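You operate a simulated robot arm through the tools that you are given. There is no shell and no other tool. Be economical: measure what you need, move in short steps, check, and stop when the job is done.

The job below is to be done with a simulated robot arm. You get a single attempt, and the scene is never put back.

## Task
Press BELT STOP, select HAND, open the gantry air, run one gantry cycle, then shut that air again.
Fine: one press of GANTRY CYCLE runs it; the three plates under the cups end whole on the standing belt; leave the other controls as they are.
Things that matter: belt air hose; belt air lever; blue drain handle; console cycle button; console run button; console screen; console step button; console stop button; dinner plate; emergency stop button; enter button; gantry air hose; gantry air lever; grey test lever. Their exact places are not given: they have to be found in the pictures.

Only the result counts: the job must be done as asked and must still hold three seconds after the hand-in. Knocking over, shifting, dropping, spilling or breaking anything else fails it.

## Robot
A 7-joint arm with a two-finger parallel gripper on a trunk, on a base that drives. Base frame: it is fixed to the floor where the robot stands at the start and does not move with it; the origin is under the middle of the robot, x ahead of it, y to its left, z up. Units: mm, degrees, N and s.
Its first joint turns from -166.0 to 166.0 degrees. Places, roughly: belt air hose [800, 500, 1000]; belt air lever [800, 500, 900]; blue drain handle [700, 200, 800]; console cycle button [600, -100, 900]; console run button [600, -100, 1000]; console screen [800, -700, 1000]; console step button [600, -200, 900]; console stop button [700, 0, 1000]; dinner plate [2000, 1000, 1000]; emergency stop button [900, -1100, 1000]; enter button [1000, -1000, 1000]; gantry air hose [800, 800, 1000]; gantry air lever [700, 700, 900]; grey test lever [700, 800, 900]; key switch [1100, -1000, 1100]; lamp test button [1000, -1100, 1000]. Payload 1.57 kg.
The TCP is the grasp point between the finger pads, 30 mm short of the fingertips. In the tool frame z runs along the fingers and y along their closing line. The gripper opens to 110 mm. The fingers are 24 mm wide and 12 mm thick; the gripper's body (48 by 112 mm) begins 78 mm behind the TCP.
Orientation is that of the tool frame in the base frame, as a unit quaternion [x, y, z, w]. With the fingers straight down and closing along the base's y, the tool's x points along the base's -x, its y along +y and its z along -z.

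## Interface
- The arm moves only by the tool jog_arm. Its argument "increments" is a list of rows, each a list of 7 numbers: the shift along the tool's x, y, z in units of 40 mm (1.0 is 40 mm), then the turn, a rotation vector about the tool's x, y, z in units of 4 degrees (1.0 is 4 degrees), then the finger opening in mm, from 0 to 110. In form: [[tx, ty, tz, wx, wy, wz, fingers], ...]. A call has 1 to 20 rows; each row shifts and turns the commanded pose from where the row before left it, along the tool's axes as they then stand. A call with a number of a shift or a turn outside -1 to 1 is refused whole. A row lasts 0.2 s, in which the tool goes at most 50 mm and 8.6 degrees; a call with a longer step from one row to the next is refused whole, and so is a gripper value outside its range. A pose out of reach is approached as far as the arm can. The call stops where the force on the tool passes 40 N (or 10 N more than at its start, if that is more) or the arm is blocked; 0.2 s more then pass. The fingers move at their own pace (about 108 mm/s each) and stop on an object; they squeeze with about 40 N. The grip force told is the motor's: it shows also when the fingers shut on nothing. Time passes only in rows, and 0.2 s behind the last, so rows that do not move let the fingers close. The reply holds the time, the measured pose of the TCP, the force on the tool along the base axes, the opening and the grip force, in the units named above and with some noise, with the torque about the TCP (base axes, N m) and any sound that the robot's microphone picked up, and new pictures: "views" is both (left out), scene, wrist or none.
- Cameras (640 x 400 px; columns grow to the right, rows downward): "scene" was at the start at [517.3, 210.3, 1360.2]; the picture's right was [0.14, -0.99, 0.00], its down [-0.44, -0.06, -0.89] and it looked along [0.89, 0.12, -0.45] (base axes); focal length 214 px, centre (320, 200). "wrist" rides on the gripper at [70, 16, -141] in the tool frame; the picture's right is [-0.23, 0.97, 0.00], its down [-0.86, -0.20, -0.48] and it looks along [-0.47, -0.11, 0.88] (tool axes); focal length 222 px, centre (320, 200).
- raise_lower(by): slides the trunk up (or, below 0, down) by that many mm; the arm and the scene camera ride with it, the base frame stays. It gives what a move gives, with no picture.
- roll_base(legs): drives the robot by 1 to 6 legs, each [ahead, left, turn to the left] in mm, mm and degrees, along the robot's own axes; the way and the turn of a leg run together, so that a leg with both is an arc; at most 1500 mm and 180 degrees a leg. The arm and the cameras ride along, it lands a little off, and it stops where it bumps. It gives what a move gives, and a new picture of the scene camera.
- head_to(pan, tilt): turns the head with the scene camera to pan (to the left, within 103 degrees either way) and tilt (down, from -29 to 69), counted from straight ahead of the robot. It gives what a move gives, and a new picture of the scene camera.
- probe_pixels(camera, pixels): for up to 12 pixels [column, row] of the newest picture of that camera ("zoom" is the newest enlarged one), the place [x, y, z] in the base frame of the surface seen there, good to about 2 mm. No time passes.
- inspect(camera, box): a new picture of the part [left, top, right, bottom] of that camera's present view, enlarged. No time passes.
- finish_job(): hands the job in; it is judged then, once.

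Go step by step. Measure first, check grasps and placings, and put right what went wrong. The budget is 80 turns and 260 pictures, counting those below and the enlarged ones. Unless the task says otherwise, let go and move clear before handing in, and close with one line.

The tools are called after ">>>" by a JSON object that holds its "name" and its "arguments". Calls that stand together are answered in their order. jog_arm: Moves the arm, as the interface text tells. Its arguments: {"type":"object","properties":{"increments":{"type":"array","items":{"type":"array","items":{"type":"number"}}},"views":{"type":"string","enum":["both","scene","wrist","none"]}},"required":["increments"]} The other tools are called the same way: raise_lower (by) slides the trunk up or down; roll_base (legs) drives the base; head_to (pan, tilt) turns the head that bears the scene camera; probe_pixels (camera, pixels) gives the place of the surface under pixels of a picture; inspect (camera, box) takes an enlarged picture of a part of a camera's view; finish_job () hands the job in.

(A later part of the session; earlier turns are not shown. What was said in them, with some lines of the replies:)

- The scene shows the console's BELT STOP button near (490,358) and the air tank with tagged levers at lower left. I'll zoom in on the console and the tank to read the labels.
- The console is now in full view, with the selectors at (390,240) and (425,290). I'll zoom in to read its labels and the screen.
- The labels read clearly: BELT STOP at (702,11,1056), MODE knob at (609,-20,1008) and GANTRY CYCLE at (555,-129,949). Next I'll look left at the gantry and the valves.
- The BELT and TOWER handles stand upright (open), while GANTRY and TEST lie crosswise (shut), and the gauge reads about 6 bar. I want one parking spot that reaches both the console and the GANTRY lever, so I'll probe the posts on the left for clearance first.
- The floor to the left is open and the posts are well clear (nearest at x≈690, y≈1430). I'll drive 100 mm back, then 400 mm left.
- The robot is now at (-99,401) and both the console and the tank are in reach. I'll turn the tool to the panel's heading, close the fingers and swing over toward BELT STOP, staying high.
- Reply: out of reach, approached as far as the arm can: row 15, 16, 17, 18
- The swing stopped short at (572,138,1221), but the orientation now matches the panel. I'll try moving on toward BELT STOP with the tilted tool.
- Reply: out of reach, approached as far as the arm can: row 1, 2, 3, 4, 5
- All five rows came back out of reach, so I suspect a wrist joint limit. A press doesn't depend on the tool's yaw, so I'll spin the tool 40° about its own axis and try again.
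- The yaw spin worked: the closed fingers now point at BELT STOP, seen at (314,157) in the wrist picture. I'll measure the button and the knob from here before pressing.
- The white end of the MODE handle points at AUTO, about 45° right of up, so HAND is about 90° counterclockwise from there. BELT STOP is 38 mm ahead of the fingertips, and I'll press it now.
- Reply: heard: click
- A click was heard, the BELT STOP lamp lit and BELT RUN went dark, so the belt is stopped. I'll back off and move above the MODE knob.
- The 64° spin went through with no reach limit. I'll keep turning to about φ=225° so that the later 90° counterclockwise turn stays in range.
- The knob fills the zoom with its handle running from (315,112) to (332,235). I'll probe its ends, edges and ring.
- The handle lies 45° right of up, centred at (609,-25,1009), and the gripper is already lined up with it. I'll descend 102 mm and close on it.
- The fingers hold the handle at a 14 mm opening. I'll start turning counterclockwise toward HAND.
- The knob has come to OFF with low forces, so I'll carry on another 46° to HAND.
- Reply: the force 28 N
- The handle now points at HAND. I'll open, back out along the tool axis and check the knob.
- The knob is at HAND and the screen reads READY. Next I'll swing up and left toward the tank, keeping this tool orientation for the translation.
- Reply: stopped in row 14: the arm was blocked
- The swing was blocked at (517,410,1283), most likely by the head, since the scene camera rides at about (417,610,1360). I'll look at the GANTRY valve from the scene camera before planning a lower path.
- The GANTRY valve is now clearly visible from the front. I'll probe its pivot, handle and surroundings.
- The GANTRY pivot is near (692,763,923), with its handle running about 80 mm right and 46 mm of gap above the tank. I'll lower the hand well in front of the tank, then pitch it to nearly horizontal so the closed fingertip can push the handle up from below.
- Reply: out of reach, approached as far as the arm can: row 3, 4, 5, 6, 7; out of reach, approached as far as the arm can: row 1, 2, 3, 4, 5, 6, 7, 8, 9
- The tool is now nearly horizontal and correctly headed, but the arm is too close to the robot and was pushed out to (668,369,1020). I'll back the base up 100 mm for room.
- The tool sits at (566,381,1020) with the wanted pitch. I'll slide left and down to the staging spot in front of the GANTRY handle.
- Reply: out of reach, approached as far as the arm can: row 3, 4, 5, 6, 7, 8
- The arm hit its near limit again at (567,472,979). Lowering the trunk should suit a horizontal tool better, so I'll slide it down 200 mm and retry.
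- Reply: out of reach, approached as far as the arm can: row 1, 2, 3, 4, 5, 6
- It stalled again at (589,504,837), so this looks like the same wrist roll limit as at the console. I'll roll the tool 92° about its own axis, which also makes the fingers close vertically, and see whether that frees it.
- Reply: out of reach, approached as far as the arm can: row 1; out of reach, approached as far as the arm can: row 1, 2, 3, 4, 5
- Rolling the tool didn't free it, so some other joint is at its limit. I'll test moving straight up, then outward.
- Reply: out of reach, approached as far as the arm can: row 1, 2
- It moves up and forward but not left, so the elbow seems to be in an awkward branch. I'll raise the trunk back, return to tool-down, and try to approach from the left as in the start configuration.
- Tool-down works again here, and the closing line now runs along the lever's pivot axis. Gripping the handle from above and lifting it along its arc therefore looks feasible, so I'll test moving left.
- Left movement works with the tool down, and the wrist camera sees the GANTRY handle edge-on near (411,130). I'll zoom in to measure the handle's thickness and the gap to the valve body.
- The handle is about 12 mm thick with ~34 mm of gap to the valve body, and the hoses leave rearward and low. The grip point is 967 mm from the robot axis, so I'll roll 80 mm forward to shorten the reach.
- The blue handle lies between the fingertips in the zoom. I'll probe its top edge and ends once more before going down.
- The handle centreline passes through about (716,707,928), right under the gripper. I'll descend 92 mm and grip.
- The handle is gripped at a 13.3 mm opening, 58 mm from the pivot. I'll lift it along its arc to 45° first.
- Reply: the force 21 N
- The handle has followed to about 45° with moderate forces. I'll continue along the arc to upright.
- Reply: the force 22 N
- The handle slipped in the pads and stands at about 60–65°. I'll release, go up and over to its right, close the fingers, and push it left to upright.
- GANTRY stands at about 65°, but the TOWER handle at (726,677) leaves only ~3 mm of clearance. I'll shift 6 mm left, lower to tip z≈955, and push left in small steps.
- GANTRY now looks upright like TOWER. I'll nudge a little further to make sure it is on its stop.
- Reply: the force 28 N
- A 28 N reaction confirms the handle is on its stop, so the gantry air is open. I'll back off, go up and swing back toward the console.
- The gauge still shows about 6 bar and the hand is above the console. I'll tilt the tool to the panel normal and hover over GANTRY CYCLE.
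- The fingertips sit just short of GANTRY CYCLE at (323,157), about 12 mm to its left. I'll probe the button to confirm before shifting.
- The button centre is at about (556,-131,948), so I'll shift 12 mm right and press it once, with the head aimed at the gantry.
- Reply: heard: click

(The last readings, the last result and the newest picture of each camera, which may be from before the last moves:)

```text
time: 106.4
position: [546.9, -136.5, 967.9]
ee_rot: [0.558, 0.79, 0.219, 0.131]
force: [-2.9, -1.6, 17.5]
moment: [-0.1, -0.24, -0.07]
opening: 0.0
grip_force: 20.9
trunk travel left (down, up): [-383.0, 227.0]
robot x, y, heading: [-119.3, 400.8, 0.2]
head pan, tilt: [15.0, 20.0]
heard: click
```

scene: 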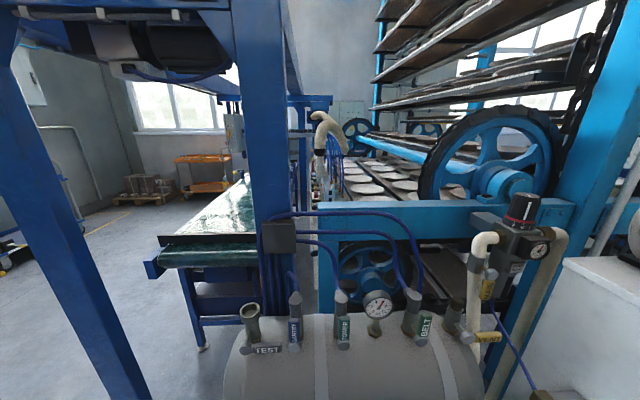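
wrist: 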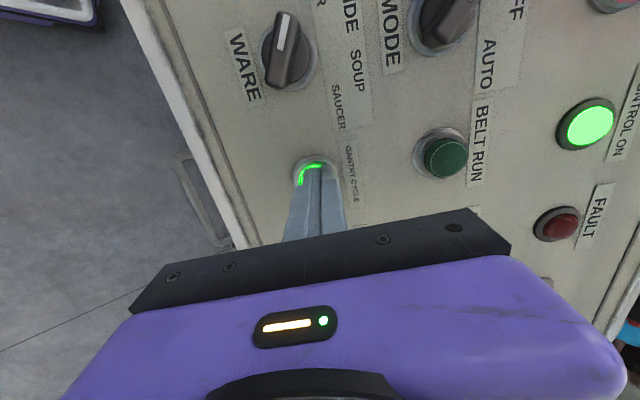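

A click was heard, the button lit green, and the gantry head at (322,140) has started to move. I'll back off and wait while it runs.

>>> {"name": "jog_arm", "arguments": {"increments": [[0, 0, -0.5, 0, 0, 0, 0], [0, 0, -1, 0, 0, 0, 0], [0, 0, -1, 0, 0, 0, 0], [0, 0, 0, 0, 0, 0, 0], [0, 0, 0, 0, 0, 0, 0], [0, 0, 0, 0, 0, 0, 0], [0, 0, 0, 0, 0, 0, 0], [0, 0, 0, 0, 0, 0, 0], [0, 0, 0, 0, 0, 0, 0], [0, 0, 0, 0, 0, 0, 0], [0, 0, 0, 0, 0, 0, 0], [0, 0, 0, 0, 0, 0, 0]], "views": "scene"}}

>>> {"name": "jog_arm", "arguments": {"increments": [[0, 0, 0, 0, 0, 0, 0], [0, 0, 0, 0, 0, 0, 0], [0, 0, 0, 0, 0, 0, 0], [0, 0, 0, 0, 0, 0, 0], [0, 0, 0, 0, 0, 0, 0], [0, 0, 0, 0, 0, 0, 0], [0, 0, 0, 0, 0, 0, 0], [0, 0, 0, 0, 0, 0, 0], [0, 0, 0, 0, 0, 0, 0], [0, 0, 0, 0, 0, 0, 0], [0, 0, 0, 0, 0, 0, 0], [0, 0, 0, 0, 0, 0, 0], [0, 0, 0, 0, 0, 0, 0], [0, 0, 0, 0, 0, 0, 0], [0, 0, 0, 0, 0, 0, 0], [0, 0, 0, 0, 0, 0, 0], [0, 0, 0, 0, 0, 0, 0], [0, 0, 0, 0, 0, 0, 0], [0, 0, 0, 0, 0, 0, 0], [0, 0, 0, 0, 0, 0, 0]], "views": "both"}}

>>> {"name": "inspect", "arguments": {"camera": "scene", "box": [150, 90, 450, 280]}}

```text
time: 109.0
position: [505.6, -157.6, 1056.2]
ee_rot: [0.557, 0.791, 0.218, 0.129]
force: [-0.1, -0.4, -0.4]
moment: [0.0, 0.01, -0.01]
opening: 0.2
grip_force: 21.4
trunk travel left (down, up): [-383.0, 227.0]
robot x, y, heading: [-120.2, 399.1, 0.4]
head pan, tilt: [15.0, 20.0]
```

scene: 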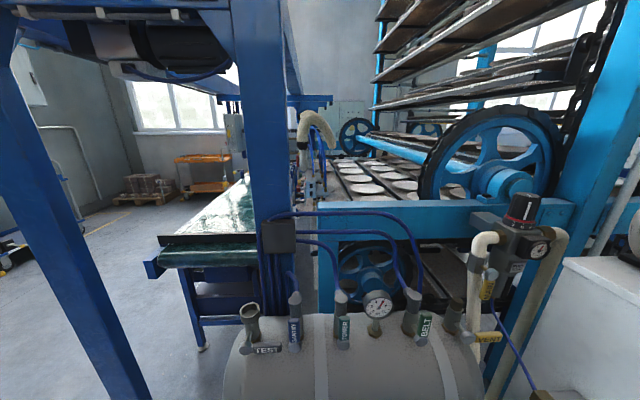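

```text
time: 113.2
position: [505.9, -158.1, 1055.0]
ee_rot: [0.557, 0.79, 0.219, 0.13]
force: [-0.2, -0.1, -0.5]
moment: [0.0, -0.02, 0.03]
opening: 0.0
grip_force: 20.7
trunk travel left (down, up): [-383.0, 227.0]
robot x, y, heading: [-117.6, 401.7, -0.0]
head pan, tilt: [15.0, 20.0]
```

scene: 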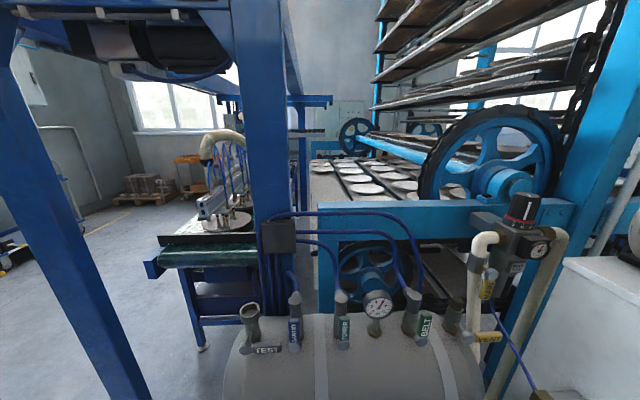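
wrist: 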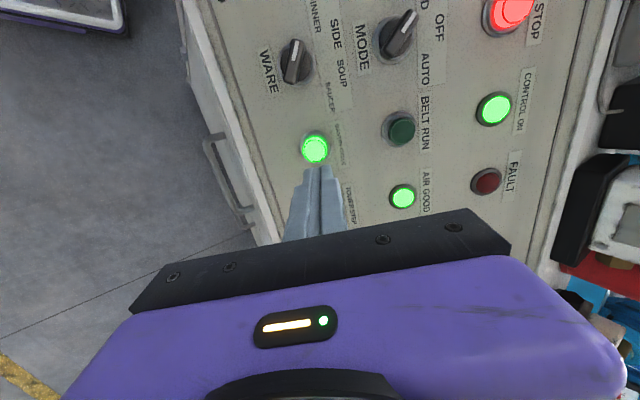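

```text
2.11 times, centred on (300, 185) of scene
```

zoom: 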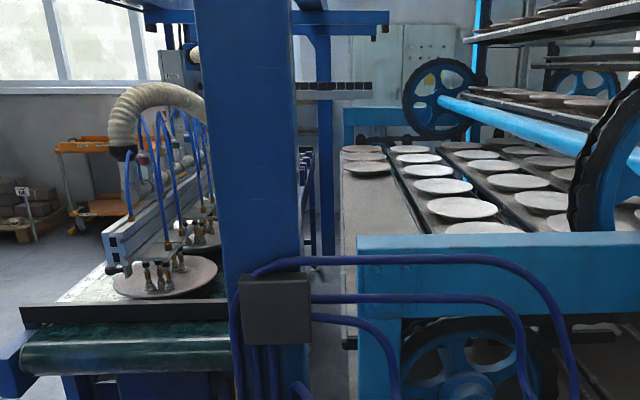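

The cups have carried the plates over the belt (around (165,275) in the zoom), and the cycle lamp is still lit. I'll wait for the gantry to set them down and return.

>>> {"name": "jog_arm", "arguments": {"increments": [[0, 0, 0, 0, 0, 0, 0], [0, 0, 0, 0, 0, 0, 0], [0, 0, 0, 0, 0, 0, 0], [0, 0, 0, 0, 0, 0, 0], [0, 0, 0, 0, 0, 0, 0], [0, 0, 0, 0, 0, 0, 0], [0, 0, 0, 0, 0, 0, 0], [0, 0, 0, 0, 0, 0, 0], [0, 0, 0, 0, 0, 0, 0], [0, 0, 0, 0, 0, 0, 0], [0, 0, 0, 0, 0, 0, 0], [0, 0, 0, 0, 0, 0, 0], [0, 0, 0, 0, 0, 0, 0], [0, 0, 0, 0, 0, 0, 0], [0, 0, 0, 0, 0, 0, 0], [0, 0, 0, 0, 0, 0, 0], [0, 0, 0, 0, 0, 0, 0], [0, 0, 0, 0, 0, 0, 0], [0, 0, 0, 0, 0, 0, 0], [0, 0, 0, 0, 0, 0, 0]], "views": "both"}}

>>> {"name": "inspect", "arguments": {"camera": "scene", "box": [150, 90, 450, 280]}}

```text
time: 117.4
position: [505.4, -157.6, 1056.6]
ee_rot: [0.557, 0.79, 0.218, 0.129]
force: [0.2, 0.1, 0.1]
moment: [-0.01, 0.02, -0.02]
opening: 0.0
grip_force: 21.6
trunk travel left (down, up): [-383.0, 227.0]
robot x, y, heading: [-118.9, 402.3, 0.5]
head pan, tilt: [15.0, 20.0]
```

scene: 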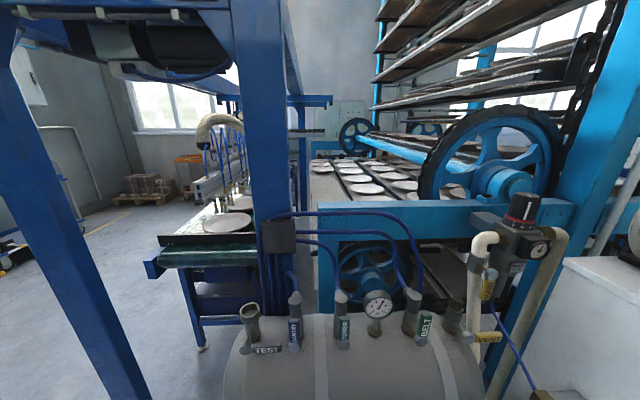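
wrist: 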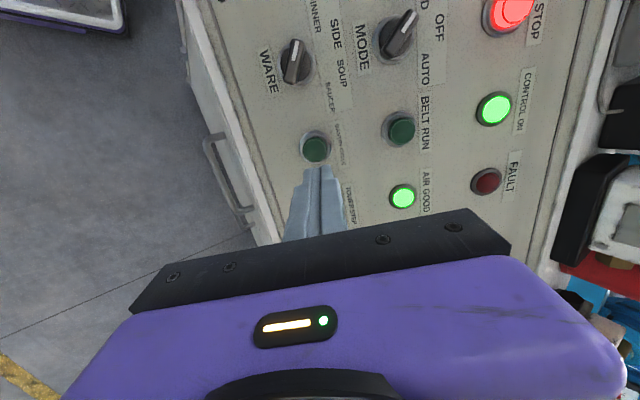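

```text
2.11 times, centred on (300, 185) of scene
```

zoom: 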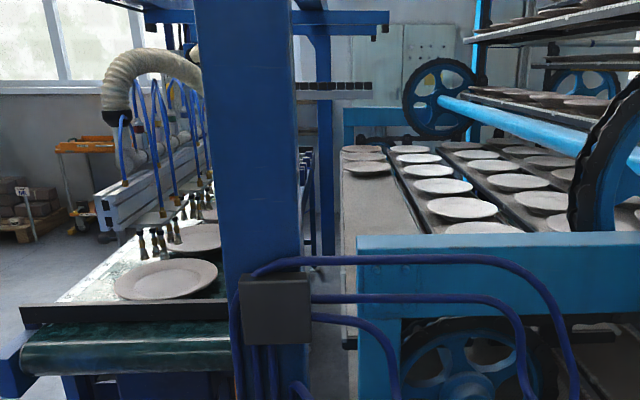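

The cycle lamp is dark, the plates lie whole on the belt and the cups are raised. I'll retrace my path back to the GANTRY lever.

>>> {"name": "jog_arm", "arguments": {"increments": [[0.758, 0.642, -0.055, 0, 0, 0, 0], [0.758, 0.642, -0.055, 0, 0, 0, 0], [0.758, 0.642, -0.055, 0, 0, 0, 0], [0.758, 0.642, -0.055, 0, 0, 0, 0], [0.758, 0.642, -0.055, 0, 0, 0, 0], [0.758, 0.642, -0.055, 0, 0, 0, 0], [0, 0, 0, 0.925, 0, 0, 0], [0, 0, 0, 0.925, 0, 0, 0], [0, 0, 0, 0.925, 0, 0, 0], [0, 0, 0, 0.925, 0, 0, 0], [0, 0, 0, 0.925, 0, 0, 0], [0, 0, 0, 0.925, 0, 0, 0], [0, 0, 0, 0.925, 0, 0, 0], [0, 0, 0, 0.925, 0, 0, 0], [0, 0, 0, 0, 0, 0, 0]], "views": "none"}}

>>> {"name": "jog_arm", "arguments": {"increments": [[0.889, 0.357, 0.054, 0, 0, 0, 0], [0.889, 0.357, 0.054, 0, 0, 0, 0], [0.889, 0.357, 0.054, 0, 0, 0, 0], [0.889, 0.357, 0.054, 0, 0, 0, 0], [0.889, 0.357, 0.054, 0, 0, 0, 0], [0.889, 0.357, 0.054, 0, 0, 0, 0], [0.889, 0.357, 0.054, 0, 0, 0, 0], [0.889, 0.357, 0.054, 0, 0, 0, 0], [0.889, 0.357, 0.054, 0, 0, 0, 0], [0.889, 0.357, 0.054, 0, 0, 0, 0], [0.889, 0.357, 0.054, 0, 0, 0, 0], [0.889, 0.357, 0.054, 0, 0, 0, 0], [0.889, 0.357, 0.054, 0, 0, 0, 0], [0.889, 0.357, 0.054, 0, 0, 0, 0], [0, 0, 0, 0, 0, 0, 0]], "views": "wrist"}}

>>> {"name": "head_to", "arguments": {"pan": 10, "tilt": 50}}

```text
time: 120.6
position: [562.4, 54.1, 1148.8]
ee_rot: [0.572, 0.82, 0.009, -0.019]
force: [0.2, 0.1, 0.3]
moment: [0.0, -0.03, -0.01]
opening: 0.0
grip_force: 20.8
trunk travel left (down, up): [-383.0, 227.0]
robot x, y, heading: [-118.9, 402.0, 0.7]
head pan, tilt: [15.0, 20.0]
```

```text
time: 123.8
position: [577.2, 594.4, 1137.2]
ee_rot: [0.573, 0.819, 0.009, -0.016]
force: [0.4, 0.2, 0.9]
moment: [-0.03, 0.04, -0.01]
opening: 0.2
grip_force: 21.5
trunk travel left (down, up): [-383.0, 227.0]
robot x, y, heading: [-119.5, 404.4, 0.4]
head pan, tilt: [15.0, 20.0]
```

wrist: 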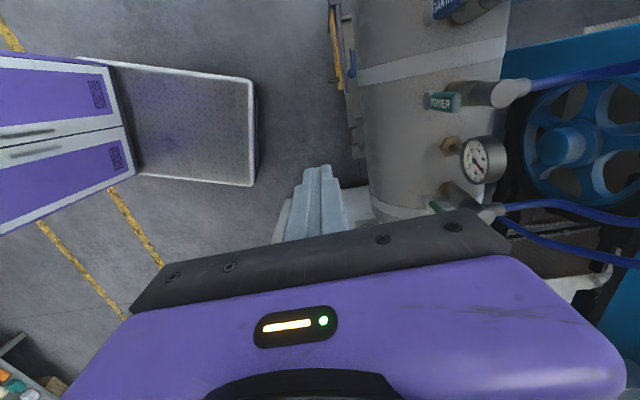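

```text
time: 124.8
position: [576.8, 593.7, 1137.1]
ee_rot: [0.572, 0.82, 0.01, -0.017]
force: [-0.2, -0.3, -0.1]
moment: [0.03, -0.02, -0.02]
opening: 0.1
grip_force: 21.0
trunk travel left (down, up): [-383.0, 227.0]
robot x, y, heading: [-119.0, 397.4, 0.2]
head pan, tilt: [10.0, 50.0]
```

scene: 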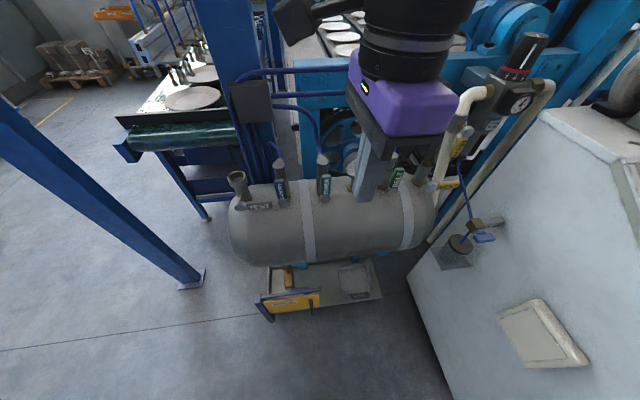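

The hand is back in front of the tank with the GANTRY handle still upright. I'll move to its left side, staying high over the TEST handle.

>>> {"name": "jog_arm", "arguments": {"increments": [[0.607, 0.712, 0.267, 0, 0, 0, 0], [0.607, 0.712, 0.267, 0, 0, 0, 0], [0.607, 0.712, 0.267, 0, 0, 0, 0], [0.607, 0.712, 0.267, 0, 0, 0, 0], [0.607, 0.712, 0.267, 0, 0, 0, 0], [0.607, 0.712, 0.267, 0, 0, 0, 0], [0, 0, 0, 0, 0, 0, 0]], "views": "wrist"}}

>>> {"name": "inspect", "arguments": {"camera": "wrist", "box": [240, 40, 440, 220]}}

>>> {"name": "inspect", "arguments": {"camera": "scene", "box": [220, 130, 380, 230]}}

```text
time: 126.4
position: [681.6, 788.0, 1074.5]
ee_rot: [0.573, 0.819, 0.01, -0.017]
force: [-0.4, -0.3, 0.3]
moment: [0.01, -0.03, -0.01]
opening: 0.0
grip_force: 21.6
trunk travel left (down, up): [-383.0, 227.0]
robot x, y, heading: [-119.8, 397.2, 0.6]
head pan, tilt: [10.0, 50.0]
```

wrist: 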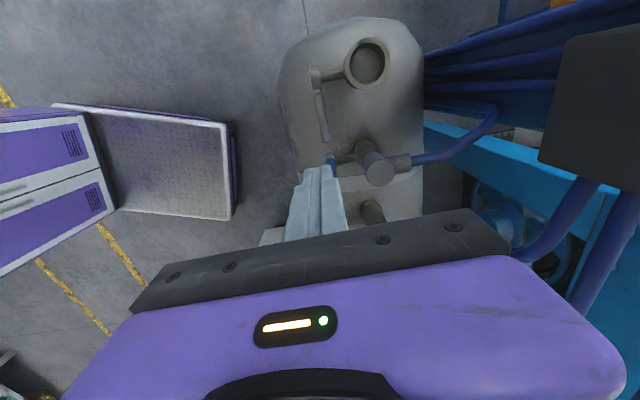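

```text
2.22 times, centred on (340, 130) of wrist
```

zoom: 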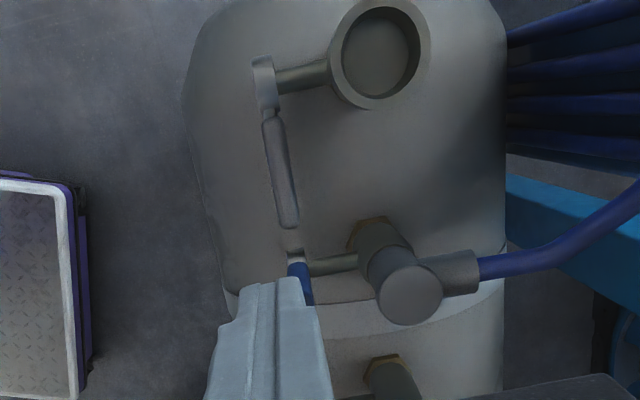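

```text
4.00 times, centred on (300, 180) of scene
```

zoom: 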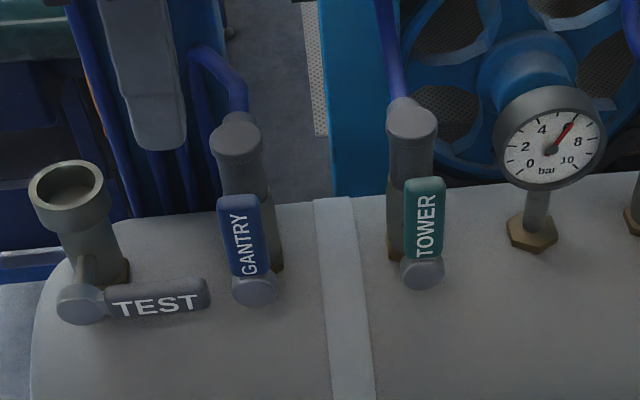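

GANTRY is upright, and TEST's handle end is just below left. I'll probe both so I can lower the fingers without touching TEST.

>>> {"name": "probe_pixels", "arguments": {"camera": "zoom", "pixels": [[237, 202], [240, 240], [245, 270], [255, 288], [220, 240], [258, 235], [205, 290], [160, 295]]}}

```text
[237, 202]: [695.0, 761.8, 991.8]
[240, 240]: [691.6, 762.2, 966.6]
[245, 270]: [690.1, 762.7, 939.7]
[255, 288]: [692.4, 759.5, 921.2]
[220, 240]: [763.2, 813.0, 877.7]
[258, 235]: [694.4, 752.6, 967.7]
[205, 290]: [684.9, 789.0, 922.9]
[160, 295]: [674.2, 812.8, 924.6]
```

The handle centre is at (695,763) with its top at z 992, and TEST's top is near z 930. I'll lower beside GANTRY with the tip at about z 957, then push right.

>>> {"name": "jog_arm", "arguments": {"increments": [[0.08, 0.12, 0, 0, 0, 0, 0], [0, 0, 0.8, 0, 0, 0, 0], [0, 0, 0.8, 0, 0, 0, 0], [0, 0, 0.55, 0, 0, 0, 0], [0, 0, 0, 0, 0, 0, 0], [-0.2, 0, 0, 0, 0, 0, 0], [-0.2, 0, 0, 0, 0, 0, 0], [-0.2, 0, 0, 0, 0, 0, 0], [-0.2, 0, 0, 0, 0, 0, 0], [-0.2, 0, 0, 0, 0, 0, 0], [-0.2, 0, 0, 0, 0, 0, 0], [-0.2, 0, 0, 0, 0, 0, 0], [0, 0, 0, 0, 0, 0, 0]], "views": "both"}}

>>> {"name": "inspect", "arguments": {"camera": "scene", "box": [220, 130, 380, 230]}}

```text
time: 129.2
position: [709.6, 747.5, 989.5]
ee_rot: [0.572, 0.82, 0.01, -0.017]
force: [0.6, -0.1, 0.0]
moment: [0.0, 0.03, 0.01]
opening: 0.0
grip_force: 21.6
trunk travel left (down, up): [-383.0, 227.0]
robot x, y, heading: [-119.3, 402.3, 0.2]
head pan, tilt: [10.0, 50.0]
```

scene: 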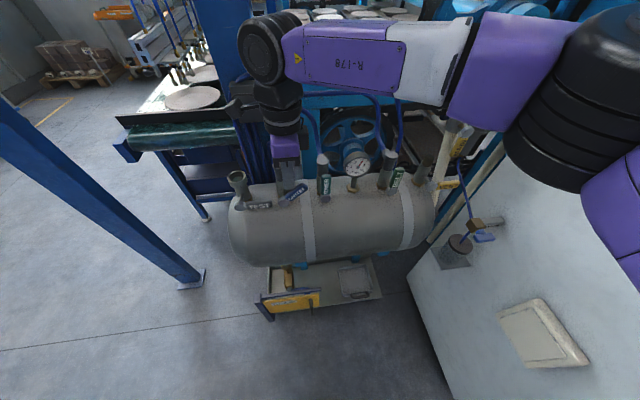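
wrist: 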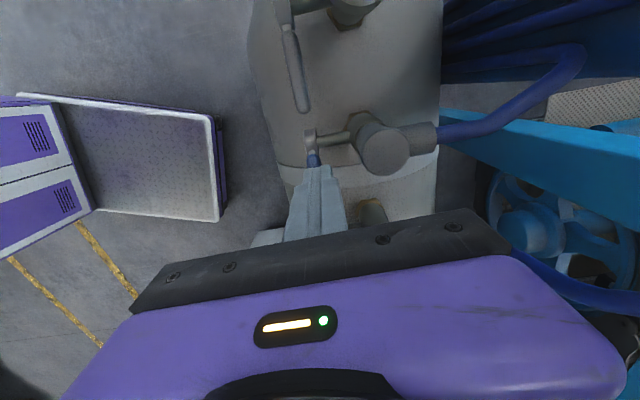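

```text
4.00 times, centred on (300, 180) of scene
```

zoom: 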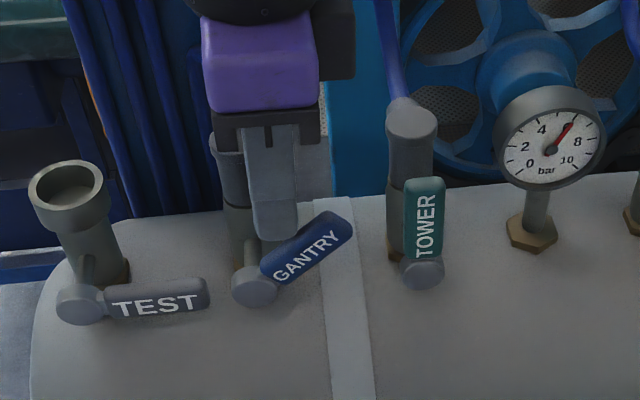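

GANTRY has come down to about 40°. I'll carry on right, then press down to bring it to horizontal.

>>> {"name": "jog_arm", "arguments": {"increments": [[-0.2, -0.06, 0, 0, 0, 0, 0], [-0.2, -0.06, 0, 0, 0, 0, 0], [-0.2, 0, 0, 0, 0, 0, 0], [-0.2, 0, 0, 0, 0, 0, 0], [0, 0, 0.15, 0, 0, 0, 0], [0, 0, 0.15, 0, 0, 0, 0], [0, 0, 0.1, 0, 0, 0, 0], [0, 0, 0.1, 0, 0, 0, 0], [0, 0, 0.1, 0, 0, 0, 0], [0, 0, 0, 0, 0, 0, 0]], "views": "wrist"}}

>>> {"name": "inspect", "arguments": {"camera": "scene", "box": [220, 130, 380, 230]}}

```text
time: 131.4
position: [714.6, 716.5, 962.9]
ee_rot: [0.572, 0.82, 0.009, -0.017]
force: [0.0, 1.1, 0.4]
moment: [-0.03, 0.02, 0.0]
opening: 0.1
grip_force: 21.3
trunk travel left (down, up): [-383.0, 227.0]
robot x, y, heading: [-120.8, 401.0, 0.2]
head pan, tilt: [10.0, 50.0]
```

wrist: 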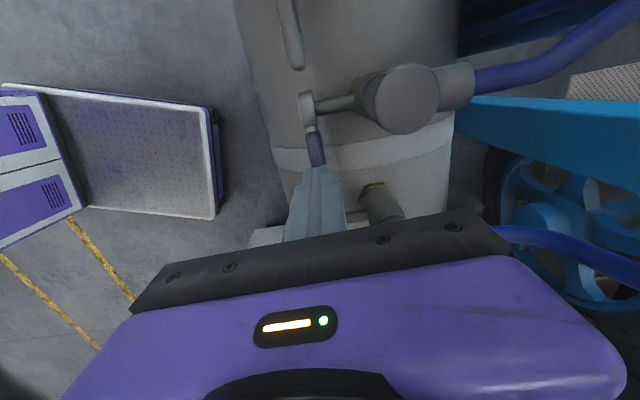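

```text
4.00 times, centred on (300, 180) of scene
```

zoom: 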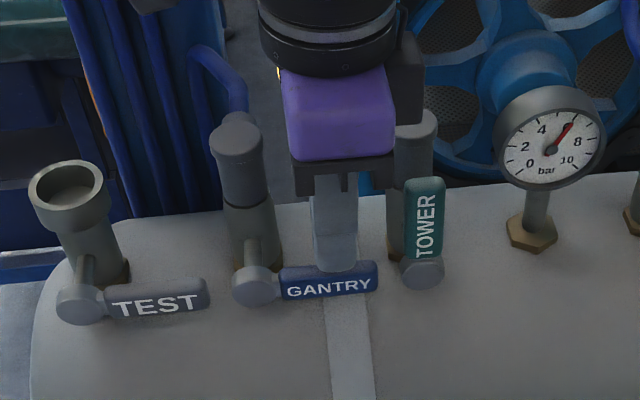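

GANTRY looks horizontal again, parallel to TEST. I'll press a few more millimetres to feel the stop.

>>> {"name": "jog_arm", "arguments": {"increments": [[0, 0, 0.07, 0, 0, 0, 0], [0, 0, 0.07, 0, 0, 0, 0], [0, 0, 0.07, 0, 0, 0, 0], [0, 0, 0, 0, 0, 0, 0]], "views": "none"}}

```text
time: 132.4
position: [715.2, 714.9, 956.3]
ee_rot: [0.572, 0.82, 0.009, -0.017]
force: [-5.4, -6.4, 20.1]
moment: [-0.38, 0.09, -0.02]
opening: 0.0
grip_force: 20.9
trunk travel left (down, up): [-383.0, 227.0]
robot x, y, heading: [-118.0, 400.5, 0.4]
head pan, tilt: [10.0, 50.0]
```

The 20 N reaction shows the handle is against its shut stop. I'll lift away, move clear, and check all the levers, the plates and the screen.

>>> {"name": "jog_arm", "arguments": {"increments": [[0, 0, -0.6, 0, 0, 0, 0], [0, 0, -1, 0, 0, 0, 0], [0, 0, -1, 0, 0, 0, 0], [0, 0, -1, 0, 0, 0, 0], [-0.426, -0.85, -0.17, 0, 0, 0, 0], [-0.426, -0.85, -0.17, 0, 0, 0, 0], [-0.426, -0.85, -0.17, 0, 0, 0, 0], [-0.426, -0.85, -0.17, 0, 0, 0, 0], [0, 0, 0, 0, 0, 0, 0]], "views": "scene"}}

>>> {"name": "inspect", "arguments": {"camera": "scene", "box": [110, 20, 430, 220]}}

>>> {"name": "inspect", "arguments": {"camera": "scene", "box": [220, 140, 380, 230]}}

>>> {"name": "head_to", "arguments": {"pan": -40, "tilt": 30}}

>>> {"name": "inspect", "arguments": {"camera": "scene", "box": [250, 80, 450, 230]}}

```text
time: 134.4
position: [610.4, 599.2, 1123.0]
ee_rot: [0.573, 0.819, 0.01, -0.018]
force: [-0.6, 0.3, 0.5]
moment: [-0.02, 0.02, 0.03]
opening: 0.2
grip_force: 21.5
trunk travel left (down, up): [-383.0, 227.0]
robot x, y, heading: [-120.4, 400.5, 0.2]
head pan, tilt: [10.0, 50.0]
```

scene: 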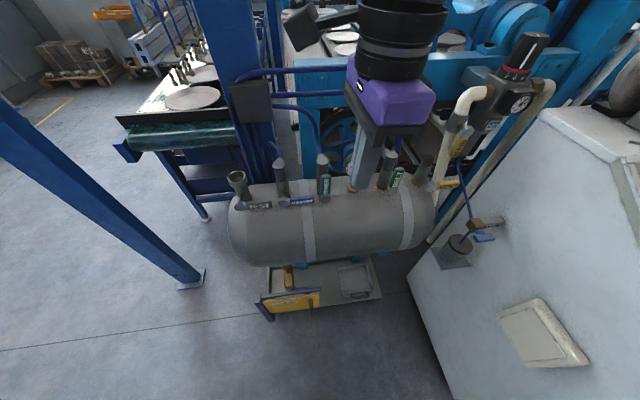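

```text
2.00 times, centred on (270, 120) of scene
```

zoom: 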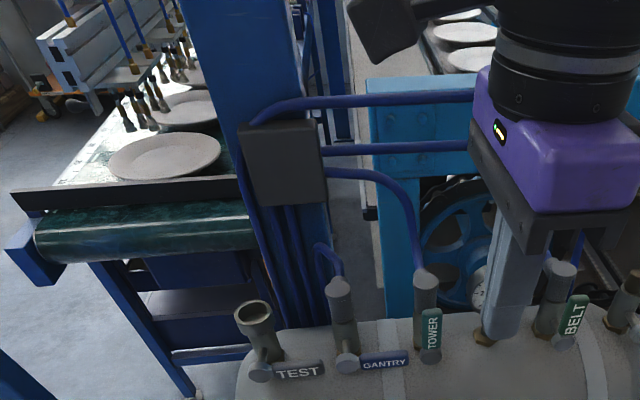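

```text
4.00 times, centred on (300, 185) of scene
```

zoom: 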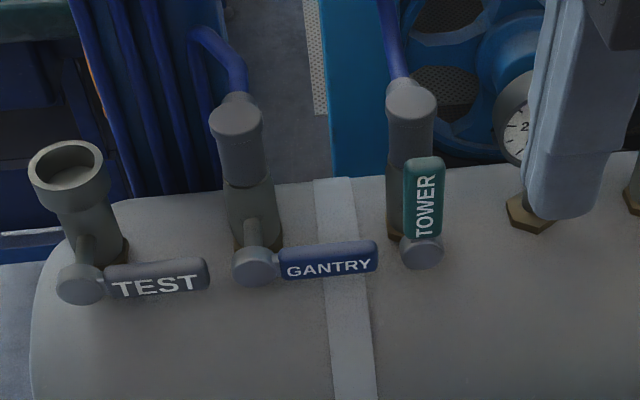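

```text
time: 135.6
position: [612.8, 599.7, 1124.1]
ee_rot: [0.572, 0.82, 0.009, -0.017]
force: [-0.8, 0.3, -0.4]
moment: [0.06, 0.01, 0.0]
opening: 0.2
grip_force: 21.6
trunk travel left (down, up): [-383.0, 227.0]
robot x, y, heading: [-122.7, 404.7, 0.6]
head pan, tilt: [-40.0, 30.0]
```

scene: 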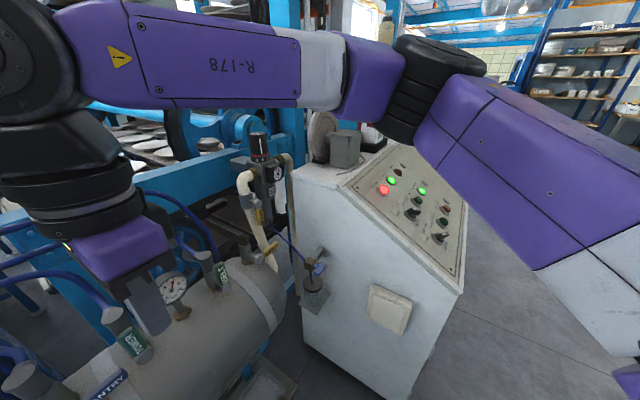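

```text
2.67 times, centred on (350, 155) of scene
```

zoom: 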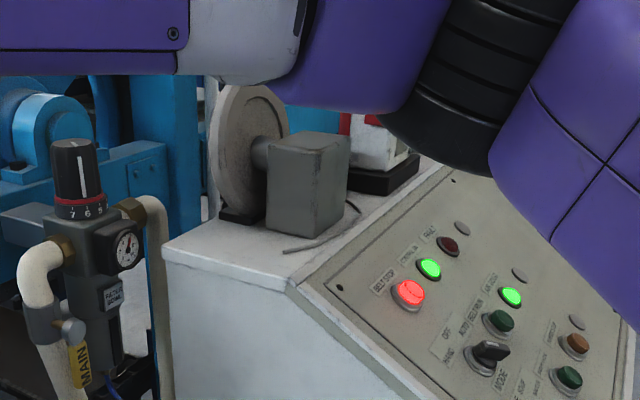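

GANTRY is crosswise again, TOWER and BELT are still upright, and the plates I can see sit whole on the standing belt. BELT STOP is lit, AIR GOOD is green, FAULT is dark and the arm is clear, so I'm handing in.

>>> {"name": "finish_job", "arguments": {}}

```text
The job is handed in.
```

The job is handed in: I pressed BELT STOP, set MODE to HAND, opened the gantry air, ran one gantry cycle with a single press, and shut the gantry air again; the plates I could see sit whole on the standing belt (the third was not clearly in view), and I worked no other controls.
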